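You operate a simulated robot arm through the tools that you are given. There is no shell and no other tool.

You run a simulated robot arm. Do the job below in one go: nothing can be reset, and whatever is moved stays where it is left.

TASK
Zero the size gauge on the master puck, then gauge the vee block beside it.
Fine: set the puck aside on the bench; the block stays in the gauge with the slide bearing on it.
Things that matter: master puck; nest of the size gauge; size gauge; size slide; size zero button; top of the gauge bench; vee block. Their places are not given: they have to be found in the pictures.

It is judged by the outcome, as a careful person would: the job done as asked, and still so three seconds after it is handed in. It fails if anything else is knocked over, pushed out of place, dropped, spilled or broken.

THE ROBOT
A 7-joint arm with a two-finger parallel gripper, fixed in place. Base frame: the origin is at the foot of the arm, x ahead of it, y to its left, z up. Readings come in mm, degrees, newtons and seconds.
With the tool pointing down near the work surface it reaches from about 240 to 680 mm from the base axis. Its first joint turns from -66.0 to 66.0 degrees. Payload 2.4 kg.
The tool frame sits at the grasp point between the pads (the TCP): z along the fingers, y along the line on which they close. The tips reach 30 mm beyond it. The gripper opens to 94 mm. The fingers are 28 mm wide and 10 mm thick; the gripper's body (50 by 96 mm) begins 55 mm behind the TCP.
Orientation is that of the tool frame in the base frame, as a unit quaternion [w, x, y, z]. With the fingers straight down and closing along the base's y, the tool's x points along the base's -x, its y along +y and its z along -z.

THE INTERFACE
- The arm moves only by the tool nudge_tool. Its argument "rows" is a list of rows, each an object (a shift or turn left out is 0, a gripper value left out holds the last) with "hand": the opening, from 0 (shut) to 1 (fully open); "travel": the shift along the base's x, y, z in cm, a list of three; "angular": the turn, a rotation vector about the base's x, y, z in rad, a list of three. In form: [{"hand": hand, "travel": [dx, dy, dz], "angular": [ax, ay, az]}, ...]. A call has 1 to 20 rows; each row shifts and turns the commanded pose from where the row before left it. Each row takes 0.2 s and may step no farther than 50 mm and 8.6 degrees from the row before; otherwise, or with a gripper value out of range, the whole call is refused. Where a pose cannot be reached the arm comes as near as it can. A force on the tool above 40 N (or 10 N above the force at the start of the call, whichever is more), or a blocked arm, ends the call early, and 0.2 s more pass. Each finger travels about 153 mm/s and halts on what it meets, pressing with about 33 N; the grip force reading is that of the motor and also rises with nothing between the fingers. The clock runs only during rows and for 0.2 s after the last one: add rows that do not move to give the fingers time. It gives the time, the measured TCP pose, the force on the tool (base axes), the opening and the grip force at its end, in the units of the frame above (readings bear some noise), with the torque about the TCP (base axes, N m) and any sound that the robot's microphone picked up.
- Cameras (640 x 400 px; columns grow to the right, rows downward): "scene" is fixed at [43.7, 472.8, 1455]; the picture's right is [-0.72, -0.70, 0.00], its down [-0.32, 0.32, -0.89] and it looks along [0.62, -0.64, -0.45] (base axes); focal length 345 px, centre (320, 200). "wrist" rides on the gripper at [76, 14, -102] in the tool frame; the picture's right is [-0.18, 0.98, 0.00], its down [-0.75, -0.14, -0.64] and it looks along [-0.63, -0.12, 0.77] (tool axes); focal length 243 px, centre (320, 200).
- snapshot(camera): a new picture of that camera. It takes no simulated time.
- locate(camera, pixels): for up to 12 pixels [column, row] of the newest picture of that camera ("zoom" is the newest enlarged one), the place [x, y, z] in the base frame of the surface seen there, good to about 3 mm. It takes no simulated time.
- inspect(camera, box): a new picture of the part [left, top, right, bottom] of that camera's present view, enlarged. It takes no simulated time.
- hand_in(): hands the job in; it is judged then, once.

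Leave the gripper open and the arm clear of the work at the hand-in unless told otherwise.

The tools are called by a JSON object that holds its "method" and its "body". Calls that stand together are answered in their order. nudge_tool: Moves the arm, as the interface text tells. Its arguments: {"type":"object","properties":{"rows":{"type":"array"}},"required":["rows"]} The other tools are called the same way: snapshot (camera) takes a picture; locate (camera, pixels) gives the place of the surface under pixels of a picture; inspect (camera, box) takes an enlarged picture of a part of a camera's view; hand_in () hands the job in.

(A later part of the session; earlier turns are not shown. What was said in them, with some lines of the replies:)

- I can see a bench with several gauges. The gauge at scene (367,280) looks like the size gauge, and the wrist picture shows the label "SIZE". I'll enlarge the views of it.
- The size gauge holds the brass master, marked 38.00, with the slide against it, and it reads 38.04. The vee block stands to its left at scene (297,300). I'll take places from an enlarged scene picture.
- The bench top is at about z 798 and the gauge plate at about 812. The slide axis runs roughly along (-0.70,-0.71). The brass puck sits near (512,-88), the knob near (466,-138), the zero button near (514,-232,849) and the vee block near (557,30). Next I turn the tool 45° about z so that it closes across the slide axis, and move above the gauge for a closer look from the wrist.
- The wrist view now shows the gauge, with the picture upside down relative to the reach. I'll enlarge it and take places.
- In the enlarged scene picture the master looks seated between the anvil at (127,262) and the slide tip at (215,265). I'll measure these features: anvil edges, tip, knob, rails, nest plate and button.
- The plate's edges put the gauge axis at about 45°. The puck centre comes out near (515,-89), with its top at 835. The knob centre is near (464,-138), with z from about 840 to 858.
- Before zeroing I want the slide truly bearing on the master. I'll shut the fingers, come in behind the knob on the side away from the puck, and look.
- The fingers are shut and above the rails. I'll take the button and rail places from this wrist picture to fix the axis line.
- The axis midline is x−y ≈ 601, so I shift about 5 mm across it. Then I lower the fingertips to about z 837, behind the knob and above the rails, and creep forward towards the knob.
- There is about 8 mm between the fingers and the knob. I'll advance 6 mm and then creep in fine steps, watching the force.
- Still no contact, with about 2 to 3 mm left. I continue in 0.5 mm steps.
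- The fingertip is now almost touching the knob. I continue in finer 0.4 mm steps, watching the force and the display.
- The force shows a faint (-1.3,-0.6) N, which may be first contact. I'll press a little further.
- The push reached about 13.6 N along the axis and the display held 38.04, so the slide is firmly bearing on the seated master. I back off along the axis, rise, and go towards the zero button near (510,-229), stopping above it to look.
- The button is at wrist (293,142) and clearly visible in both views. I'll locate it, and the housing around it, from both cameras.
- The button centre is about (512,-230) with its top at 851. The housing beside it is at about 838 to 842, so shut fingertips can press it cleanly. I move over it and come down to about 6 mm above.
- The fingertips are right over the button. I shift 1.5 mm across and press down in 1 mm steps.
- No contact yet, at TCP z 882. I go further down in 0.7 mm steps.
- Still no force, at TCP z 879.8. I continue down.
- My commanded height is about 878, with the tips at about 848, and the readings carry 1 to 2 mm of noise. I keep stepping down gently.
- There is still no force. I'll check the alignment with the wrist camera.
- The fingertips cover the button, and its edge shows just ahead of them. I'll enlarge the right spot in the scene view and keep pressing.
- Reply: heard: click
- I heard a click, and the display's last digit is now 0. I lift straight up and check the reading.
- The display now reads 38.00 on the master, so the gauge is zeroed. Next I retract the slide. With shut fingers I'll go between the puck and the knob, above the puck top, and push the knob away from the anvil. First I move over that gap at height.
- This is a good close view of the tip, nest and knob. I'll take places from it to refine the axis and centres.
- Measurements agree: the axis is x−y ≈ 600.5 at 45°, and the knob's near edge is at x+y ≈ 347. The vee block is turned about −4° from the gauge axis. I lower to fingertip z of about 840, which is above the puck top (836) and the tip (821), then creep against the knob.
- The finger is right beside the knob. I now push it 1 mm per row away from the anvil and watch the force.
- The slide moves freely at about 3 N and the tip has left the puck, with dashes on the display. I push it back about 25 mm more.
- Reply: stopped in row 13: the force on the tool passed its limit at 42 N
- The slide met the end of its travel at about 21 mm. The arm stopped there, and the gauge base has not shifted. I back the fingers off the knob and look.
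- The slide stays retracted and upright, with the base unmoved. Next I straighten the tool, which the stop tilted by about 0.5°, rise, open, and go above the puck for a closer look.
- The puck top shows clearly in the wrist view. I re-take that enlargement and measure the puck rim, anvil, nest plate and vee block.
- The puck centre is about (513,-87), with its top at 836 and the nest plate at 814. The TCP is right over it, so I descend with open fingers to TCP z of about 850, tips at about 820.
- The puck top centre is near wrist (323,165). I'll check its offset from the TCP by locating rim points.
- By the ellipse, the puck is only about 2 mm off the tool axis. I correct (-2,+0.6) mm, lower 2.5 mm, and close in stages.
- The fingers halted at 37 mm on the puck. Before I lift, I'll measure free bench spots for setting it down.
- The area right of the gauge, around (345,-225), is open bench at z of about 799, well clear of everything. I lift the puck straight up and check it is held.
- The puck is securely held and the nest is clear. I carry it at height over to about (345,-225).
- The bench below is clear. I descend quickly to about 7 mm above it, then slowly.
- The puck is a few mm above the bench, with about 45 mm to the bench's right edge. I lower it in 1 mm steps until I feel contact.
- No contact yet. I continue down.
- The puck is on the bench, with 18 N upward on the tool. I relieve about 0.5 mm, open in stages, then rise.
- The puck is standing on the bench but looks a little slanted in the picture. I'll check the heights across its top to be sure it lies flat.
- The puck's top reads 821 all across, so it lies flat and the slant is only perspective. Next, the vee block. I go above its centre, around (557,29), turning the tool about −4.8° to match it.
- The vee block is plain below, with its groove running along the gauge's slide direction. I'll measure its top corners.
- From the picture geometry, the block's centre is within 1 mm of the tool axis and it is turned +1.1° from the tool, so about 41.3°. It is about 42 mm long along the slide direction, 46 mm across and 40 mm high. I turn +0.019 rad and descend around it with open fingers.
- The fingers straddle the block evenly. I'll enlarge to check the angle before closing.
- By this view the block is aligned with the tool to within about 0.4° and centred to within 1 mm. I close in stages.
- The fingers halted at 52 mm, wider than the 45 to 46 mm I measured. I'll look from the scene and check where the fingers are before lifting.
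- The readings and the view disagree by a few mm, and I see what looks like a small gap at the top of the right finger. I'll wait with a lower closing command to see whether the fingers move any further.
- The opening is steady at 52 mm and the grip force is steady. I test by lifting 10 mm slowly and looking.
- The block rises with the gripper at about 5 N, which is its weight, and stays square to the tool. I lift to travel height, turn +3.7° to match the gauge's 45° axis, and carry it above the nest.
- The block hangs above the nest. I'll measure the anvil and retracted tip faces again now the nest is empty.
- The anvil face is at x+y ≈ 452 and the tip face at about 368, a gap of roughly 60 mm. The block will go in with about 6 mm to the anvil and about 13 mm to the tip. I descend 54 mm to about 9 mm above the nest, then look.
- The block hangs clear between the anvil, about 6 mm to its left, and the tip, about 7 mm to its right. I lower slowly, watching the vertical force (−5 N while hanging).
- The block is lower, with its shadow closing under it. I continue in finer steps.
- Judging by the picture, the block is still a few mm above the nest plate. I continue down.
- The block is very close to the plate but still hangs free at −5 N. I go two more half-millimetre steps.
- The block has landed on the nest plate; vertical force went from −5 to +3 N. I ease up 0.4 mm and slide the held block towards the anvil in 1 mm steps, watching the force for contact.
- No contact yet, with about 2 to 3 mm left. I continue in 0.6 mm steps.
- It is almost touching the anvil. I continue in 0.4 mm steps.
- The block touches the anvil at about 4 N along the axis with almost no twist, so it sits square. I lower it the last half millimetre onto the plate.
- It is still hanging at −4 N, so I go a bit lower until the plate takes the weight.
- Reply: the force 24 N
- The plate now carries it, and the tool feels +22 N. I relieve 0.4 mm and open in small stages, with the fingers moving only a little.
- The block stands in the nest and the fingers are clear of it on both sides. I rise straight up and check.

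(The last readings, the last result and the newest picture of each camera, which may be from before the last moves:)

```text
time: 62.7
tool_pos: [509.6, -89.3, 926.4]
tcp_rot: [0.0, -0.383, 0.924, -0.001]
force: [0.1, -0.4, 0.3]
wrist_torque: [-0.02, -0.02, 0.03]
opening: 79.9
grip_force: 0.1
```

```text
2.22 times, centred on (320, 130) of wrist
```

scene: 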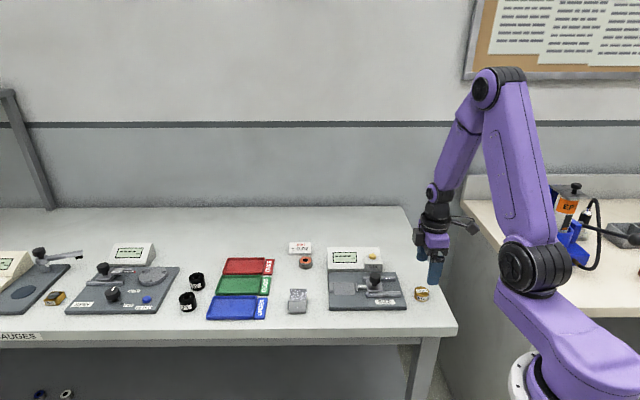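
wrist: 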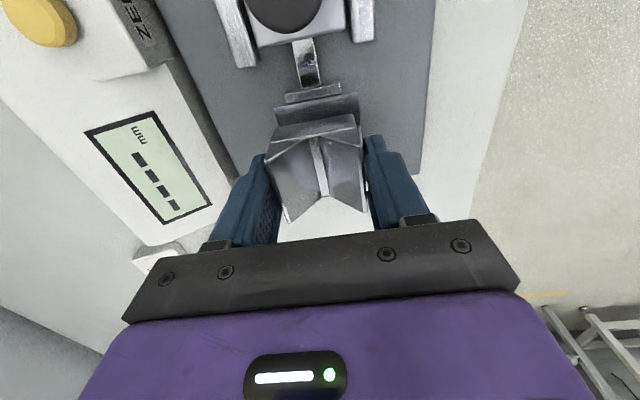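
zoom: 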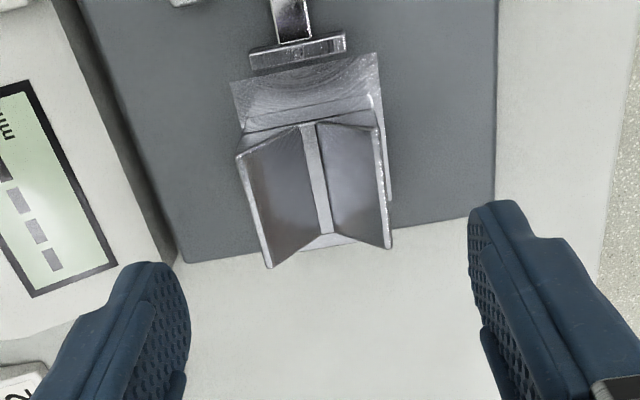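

The block sits squared in the nest against the anvil, and the display shows dashes as expected. I shut the fingers, pass over the slide at height and go behind the knob.

{"method": "nudge_tool", "body": {"rows": [{"hand": 0.5, "travel": [-1.2, -1.2, 0]}, {"hand": 0, "travel": [-2.4, -2.4, 0]}, {"travel": [-2.6, -2.6, 0]}, {"travel": [-2.0, -2.0, 0]}, {"travel": [-0.9, -0.9, 0]}, {}, {"travel": [0, 0, -1.5]}, {}]}}

{"method": "inspect", "body": {"camera": "scene", "box": [320, 235, 420, 315]}}

{"method": "snapshot", "body": {"camera": "wrist"}}

```text
time: 64.5
tool_pos: [421.3, -179.7, 910.3]
tcp_rot: [-0.001, -0.383, 0.924, 0.0]
force: [0.1, 0.2, 0.4]
wrist_torque: [-0.05, 0.03, -0.01]
opening: 0.1
grip_force: 32.9
```

```text
5.00 times, centred on (370, 275) of scene
```

zoom: 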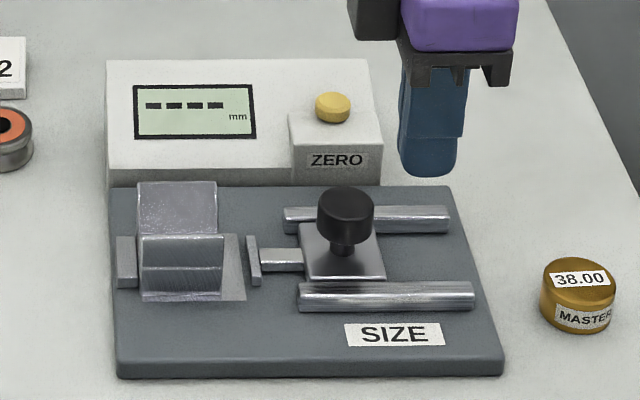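

```text
taken
```

wrist: 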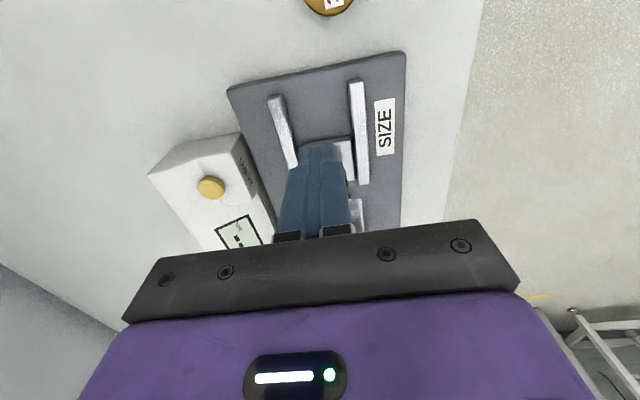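

The fingers are about 12 mm behind the knob. I descend to fingertip z of about 839, the same height as the first push.

{"method": "nudge_tool", "body": {"rows": [{"hand": 0, "travel": [0, 0, -2.0]}, {"travel": [0, 0, -2.1]}, {}, {"travel": [0.25, 0.25, 0]}, {"travel": [0.15, 0.15, 0]}, {}]}}

{"method": "inspect", "body": {"camera": "scene", "box": [320, 235, 420, 315]}}

```text
time: 65.9
tool_pos: [424.7, -176.3, 869.9]
tcp_rot: [-0.001, -0.382, 0.924, 0.0]
force: [0.6, -0.4, -1.2]
wrist_torque: [0.0, -0.01, 0.0]
opening: 0.3
grip_force: 32.8
```

```text
5.00 times, centred on (370, 275) of scene
```

zoom: 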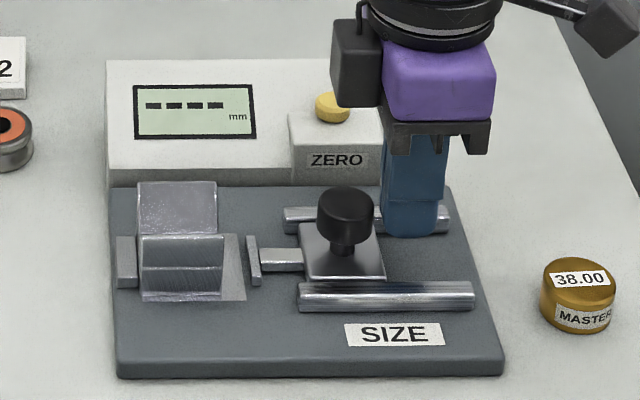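

About 3 mm to the knob, and the tip has roughly 12 mm to travel to the block. I push forward 1 mm per row for 10 mm.

{"method": "nudge_tool", "body": {"rows": [{"hand": 0, "travel": [0.07, 0.07, 0]}, {"travel": [0.07, 0.07, 0]}, {"travel": [0.07, 0.07, 0]}, {"travel": [0.07, 0.07, 0]}, {"travel": [0.07, 0.07, 0]}, {"travel": [0.07, 0.07, 0]}, {"travel": [0.07, 0.07, 0]}, {"travel": [0.07, 0.07, 0]}, {"travel": [0.07, 0.07, 0]}, {"travel": [0.07, 0.07, 0]}, {}]}}

{"method": "inspect", "body": {"camera": "scene", "box": [320, 235, 420, 315]}}

```text
time: 68.3
tool_pos: [432.3, -169.3, 870.9]
tcp_rot: [0.0, -0.383, 0.924, 0.0]
force: [0.3, 0.1, 0.8]
wrist_torque: [0.01, 0.03, 0.01]
opening: 0.2
grip_force: 33.4
```

```text
5.00 times, centred on (370, 275) of scene
```

zoom: 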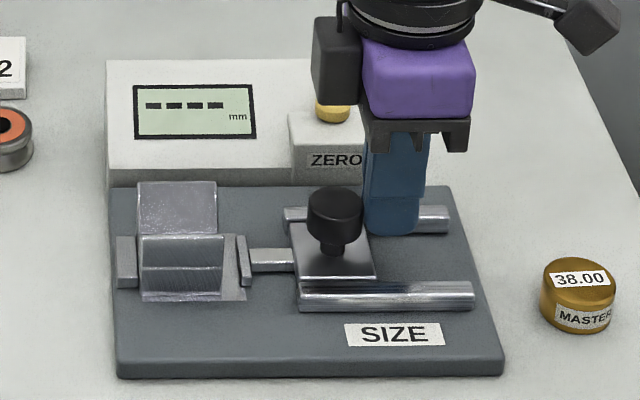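

The slide moves easily, and the tip now has about 6 to 7 mm to the block. I go 4 mm more, then finer.

{"method": "nudge_tool", "body": {"rows": [{"hand": 0, "travel": [0.07, 0.07, 0]}, {"travel": [0.07, 0.07, 0]}, {"travel": [0.07, 0.07, 0]}, {"travel": [0.07, 0.07, 0]}, {}]}}

{"method": "inspect", "body": {"camera": "scene", "box": [320, 235, 420, 315]}}

```text
time: 69.5
tool_pos: [434.7, -166.3, 870.8]
tcp_rot: [-0.001, -0.383, 0.924, -0.001]
force: [-0.1, 0.1, -0.9]
wrist_torque: [0.01, 0.02, -0.02]
opening: 0.0
grip_force: 33.1
```

```text
5.00 times, centred on (370, 275) of scene
```

zoom: 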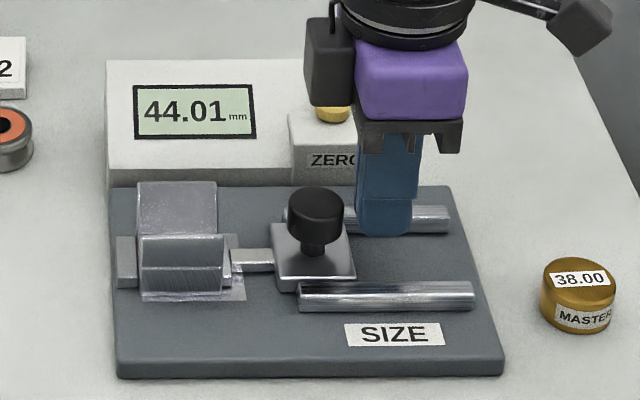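

The display now reads 44.01. The slide went home on its own ahead of the fingers and rests against the block. I'll look closely at both contacts, then give one gentle confirming push.

{"method": "inspect", "body": {"camera": "scene", "box": [330, 260, 390, 305]}}

{"method": "nudge_tool", "body": {"rows": [{"hand": 0, "travel": [0.07, 0.07, 0]}, {"travel": [0.07, 0.07, 0]}, {"travel": [0.07, 0.07, 0]}, {}]}}

{"method": "inspect", "body": {"camera": "scene", "box": [320, 235, 420, 315]}}

```text
8.89 times, centred on (360, 282) of scene
```

zoom: 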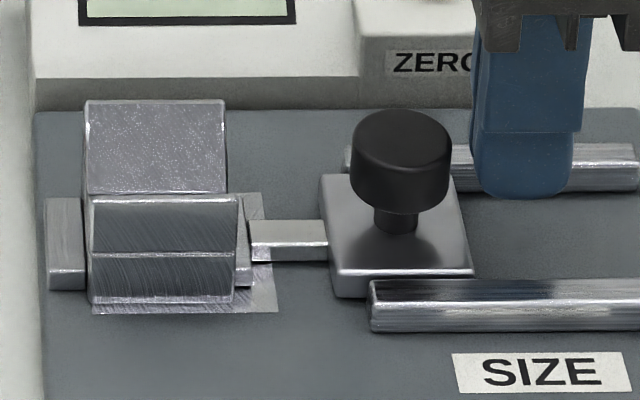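

```text
time: 70.5
tool_pos: [437.3, -164.3, 871.2]
tcp_rot: [-0.001, -0.383, 0.924, 0.0]
force: [0.1, -0.3, 0.3]
wrist_torque: [0.01, -0.02, 0.01]
opening: 0.0
grip_force: 32.8
```

```text
5.00 times, centred on (370, 275) of scene
```

zoom: 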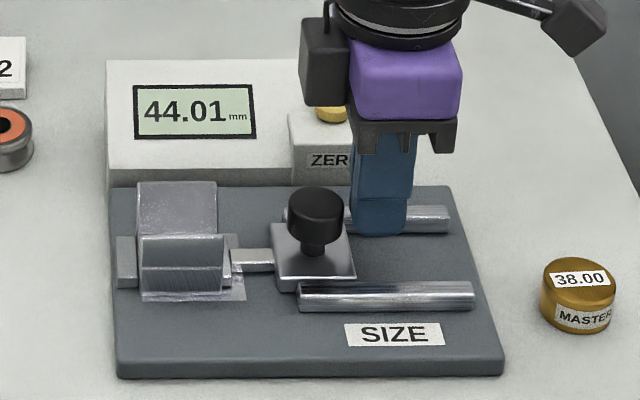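

The reading is steady at 44.01, and the fingers are about 4 mm short of the knob. I approach gently and press lightly.

{"method": "nudge_tool", "body": {"rows": [{"hand": 0, "travel": [0.07, 0.07, 0]}, {"travel": [0.07, 0.07, 0]}, {"travel": [0.05, 0.05, 0]}, {"travel": [0.03, 0.03, 0]}, {}]}}

{"method": "inspect", "body": {"camera": "scene", "box": [320, 235, 420, 315]}}

```text
time: 71.7
tool_pos: [439.0, -163.4, 869.8]
tcp_rot: [-0.001, -0.383, 0.924, 0.0]
force: [0.3, 0.9, -0.1]
wrist_torque: [-0.02, -0.03, -0.01]
opening: 0.0
grip_force: 33.5
```

```text
5.00 times, centred on (370, 275) of scene
```

zoom: 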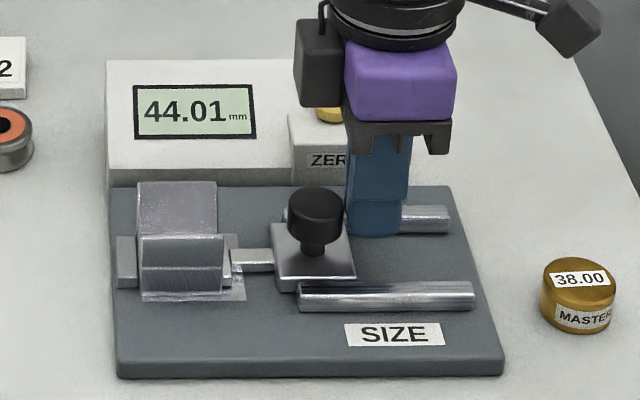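

Still just short. I continue in 0.4 mm steps.

{"method": "nudge_tool", "body": {"rows": [{"hand": 0, "travel": [0.03, 0.03, 0]}, {"travel": [0.03, 0.03, 0]}, {"travel": [0.03, 0.03, 0]}, {}]}}

{"method": "inspect", "body": {"camera": "scene", "box": [320, 235, 420, 315]}}

```text
time: 72.7
tool_pos: [439.5, -161.5, 870.6]
tcp_rot: [-0.001, -0.382, 0.924, -0.001]
force: [0.0, 0.0, 0.2]
wrist_torque: [0.02, 0.0, 0.02]
opening: 0.0
grip_force: 33.2
```

```text
5.00 times, centred on (370, 275) of scene
```

zoom: 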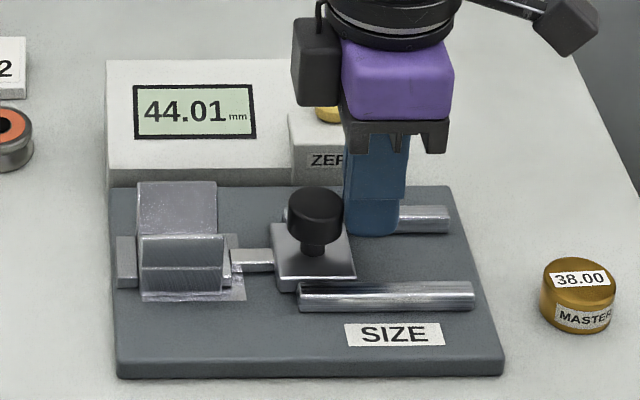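

{"method": "nudge_tool", "body": {"rows": [{"hand": 0, "travel": [0.025, 0.025, 0]}, {"travel": [0.025, 0.025, 0]}, {}]}}

{"method": "inspect", "body": {"camera": "scene", "box": [320, 235, 420, 315]}}

```text
time: 73.5
tool_pos: [438.6, -162.3, 869.2]
tcp_rot: [-0.002, -0.383, 0.924, 0.0]
force: [-3.6, -4.1, -1.5]
wrist_torque: [-0.03, 0.09, -0.02]
opening: 0.0
grip_force: 32.8
```

```text
5.00 times, centred on (370, 275) of scene
```

zoom: 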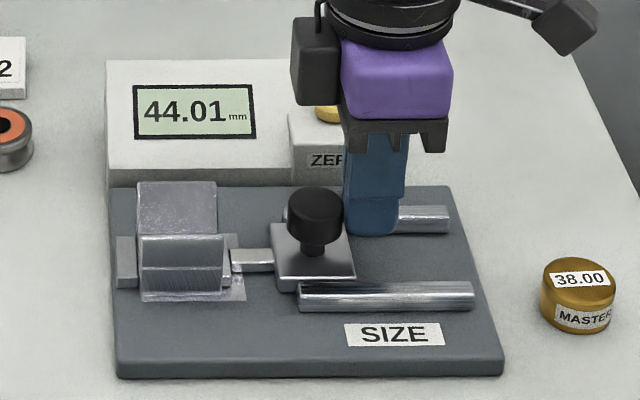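

With about 5.5 N on the knob the reading holds at 44.01, so the slide is bearing firmly on the block. I back off along the axis, rise well clear and open the gripper.

{"method": "nudge_tool", "body": {"rows": [{"hand": 0, "travel": [-0.2, -0.2, 0]}, {"travel": [-0.6, -0.6, 0]}, {"travel": [0, 0, 2.5]}, {"travel": [0, 0, 4.0]}, {"travel": [0, 0, 4.0]}, {"travel": [-0.5, 2.0, 4.0]}, {"travel": [-0.5, 2.5, 4.0]}, {"hand": 1, "travel": [-0.5, 2.5, 4.0]}, {"travel": [0, 2.5, 4.0]}, {}, {}]}}

{"method": "inspect", "body": {"camera": "scene", "box": [320, 235, 440, 315]}}

{"method": "snapshot", "body": {"camera": "scene"}}

```text
time: 75.9
tool_pos: [416.2, -75.1, 1131.8]
tcp_rot: [-0.001, -0.383, 0.924, -0.001]
force: [0.4, 0.2, 0.2]
wrist_torque: [0.0, 0.01, -0.03]
opening: 94.3
grip_force: 0.2
```

```text
5.00 times, centred on (380, 275) of scene
```

zoom: 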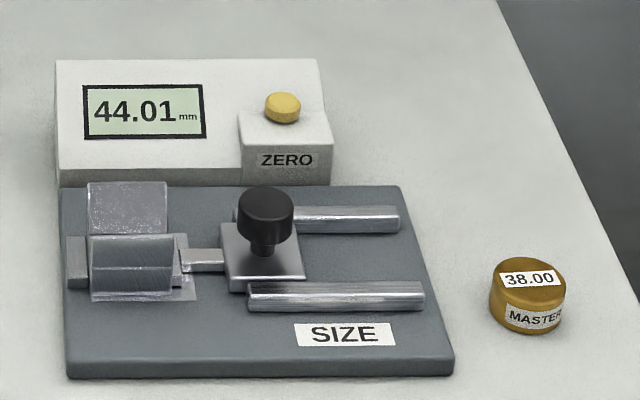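

```text
taken
```

scene: 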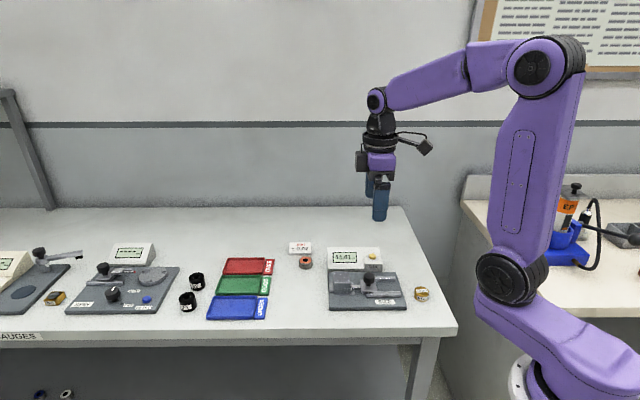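

The display still reads 44.01 with the arm away, the puck is flat on the bench, and nothing else has moved. As a last check I look down with the wrist camera to see that the block is square between anvil and tip.

{"method": "snapshot", "body": {"camera": "wrist"}}

{"method": "inspect", "body": {"camera": "scene", "box": [325, 255, 385, 305]}}

```text
taken
```

wrist: 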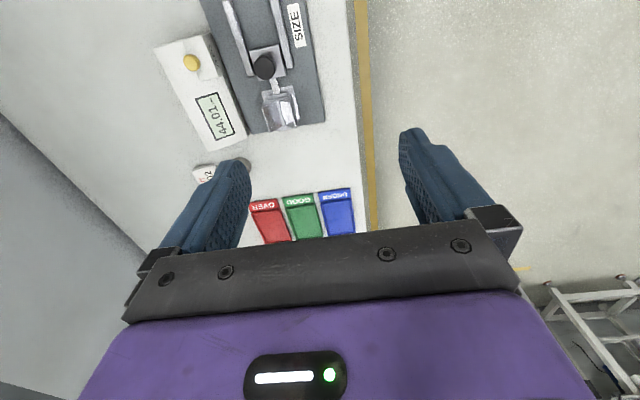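

```text
8.00 times, centred on (355, 280) of scene
```

zoom: 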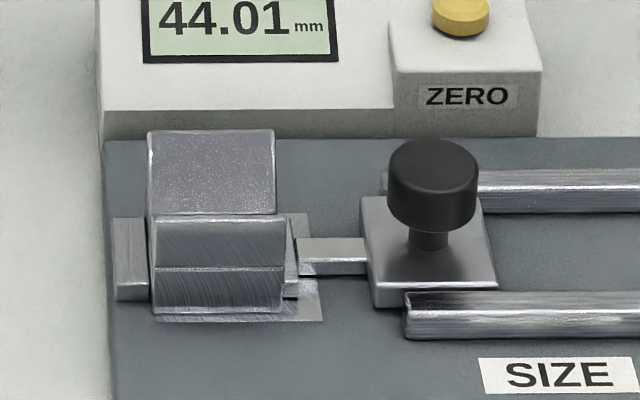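

The block stands square between anvil and tip, with the slide bearing on it and the display at 44.01 mm. The gauge was zeroed at 38.00 on the master, and the puck lies flat on the bench to the right. The arm is clear with the gripper open, so I hand the job in.

{"method": "hand_in", "body": {}}

```text
The job is handed in.
```

The size gauge is zeroed on the master puck, and the vee block is gauged at 44.01 mm. I handed the job in and have not seen the judgement.

- **Zeroing:** the gauge first read 38.04 on the 38.00 master. I checked the slide was bearing on the puck, pressed the zero button until it clicked, and the display then read 38.00.
- **Puck:** it is set down flat on the open bench to the right of the gauge.
- **Vee block:** it stands square in the nest against the anvil, with its groove running along the slide. The reading stayed at 44.01 mm when I pressed the knob lightly and after the arm moved away, so the slide is bearing on the block.

One push moving the slide back met the end of its travel and stopped the arm at 42 N. The gauge did not shift. I saw nothing else on the bench moved, and I left the arm clear with the gripper open.
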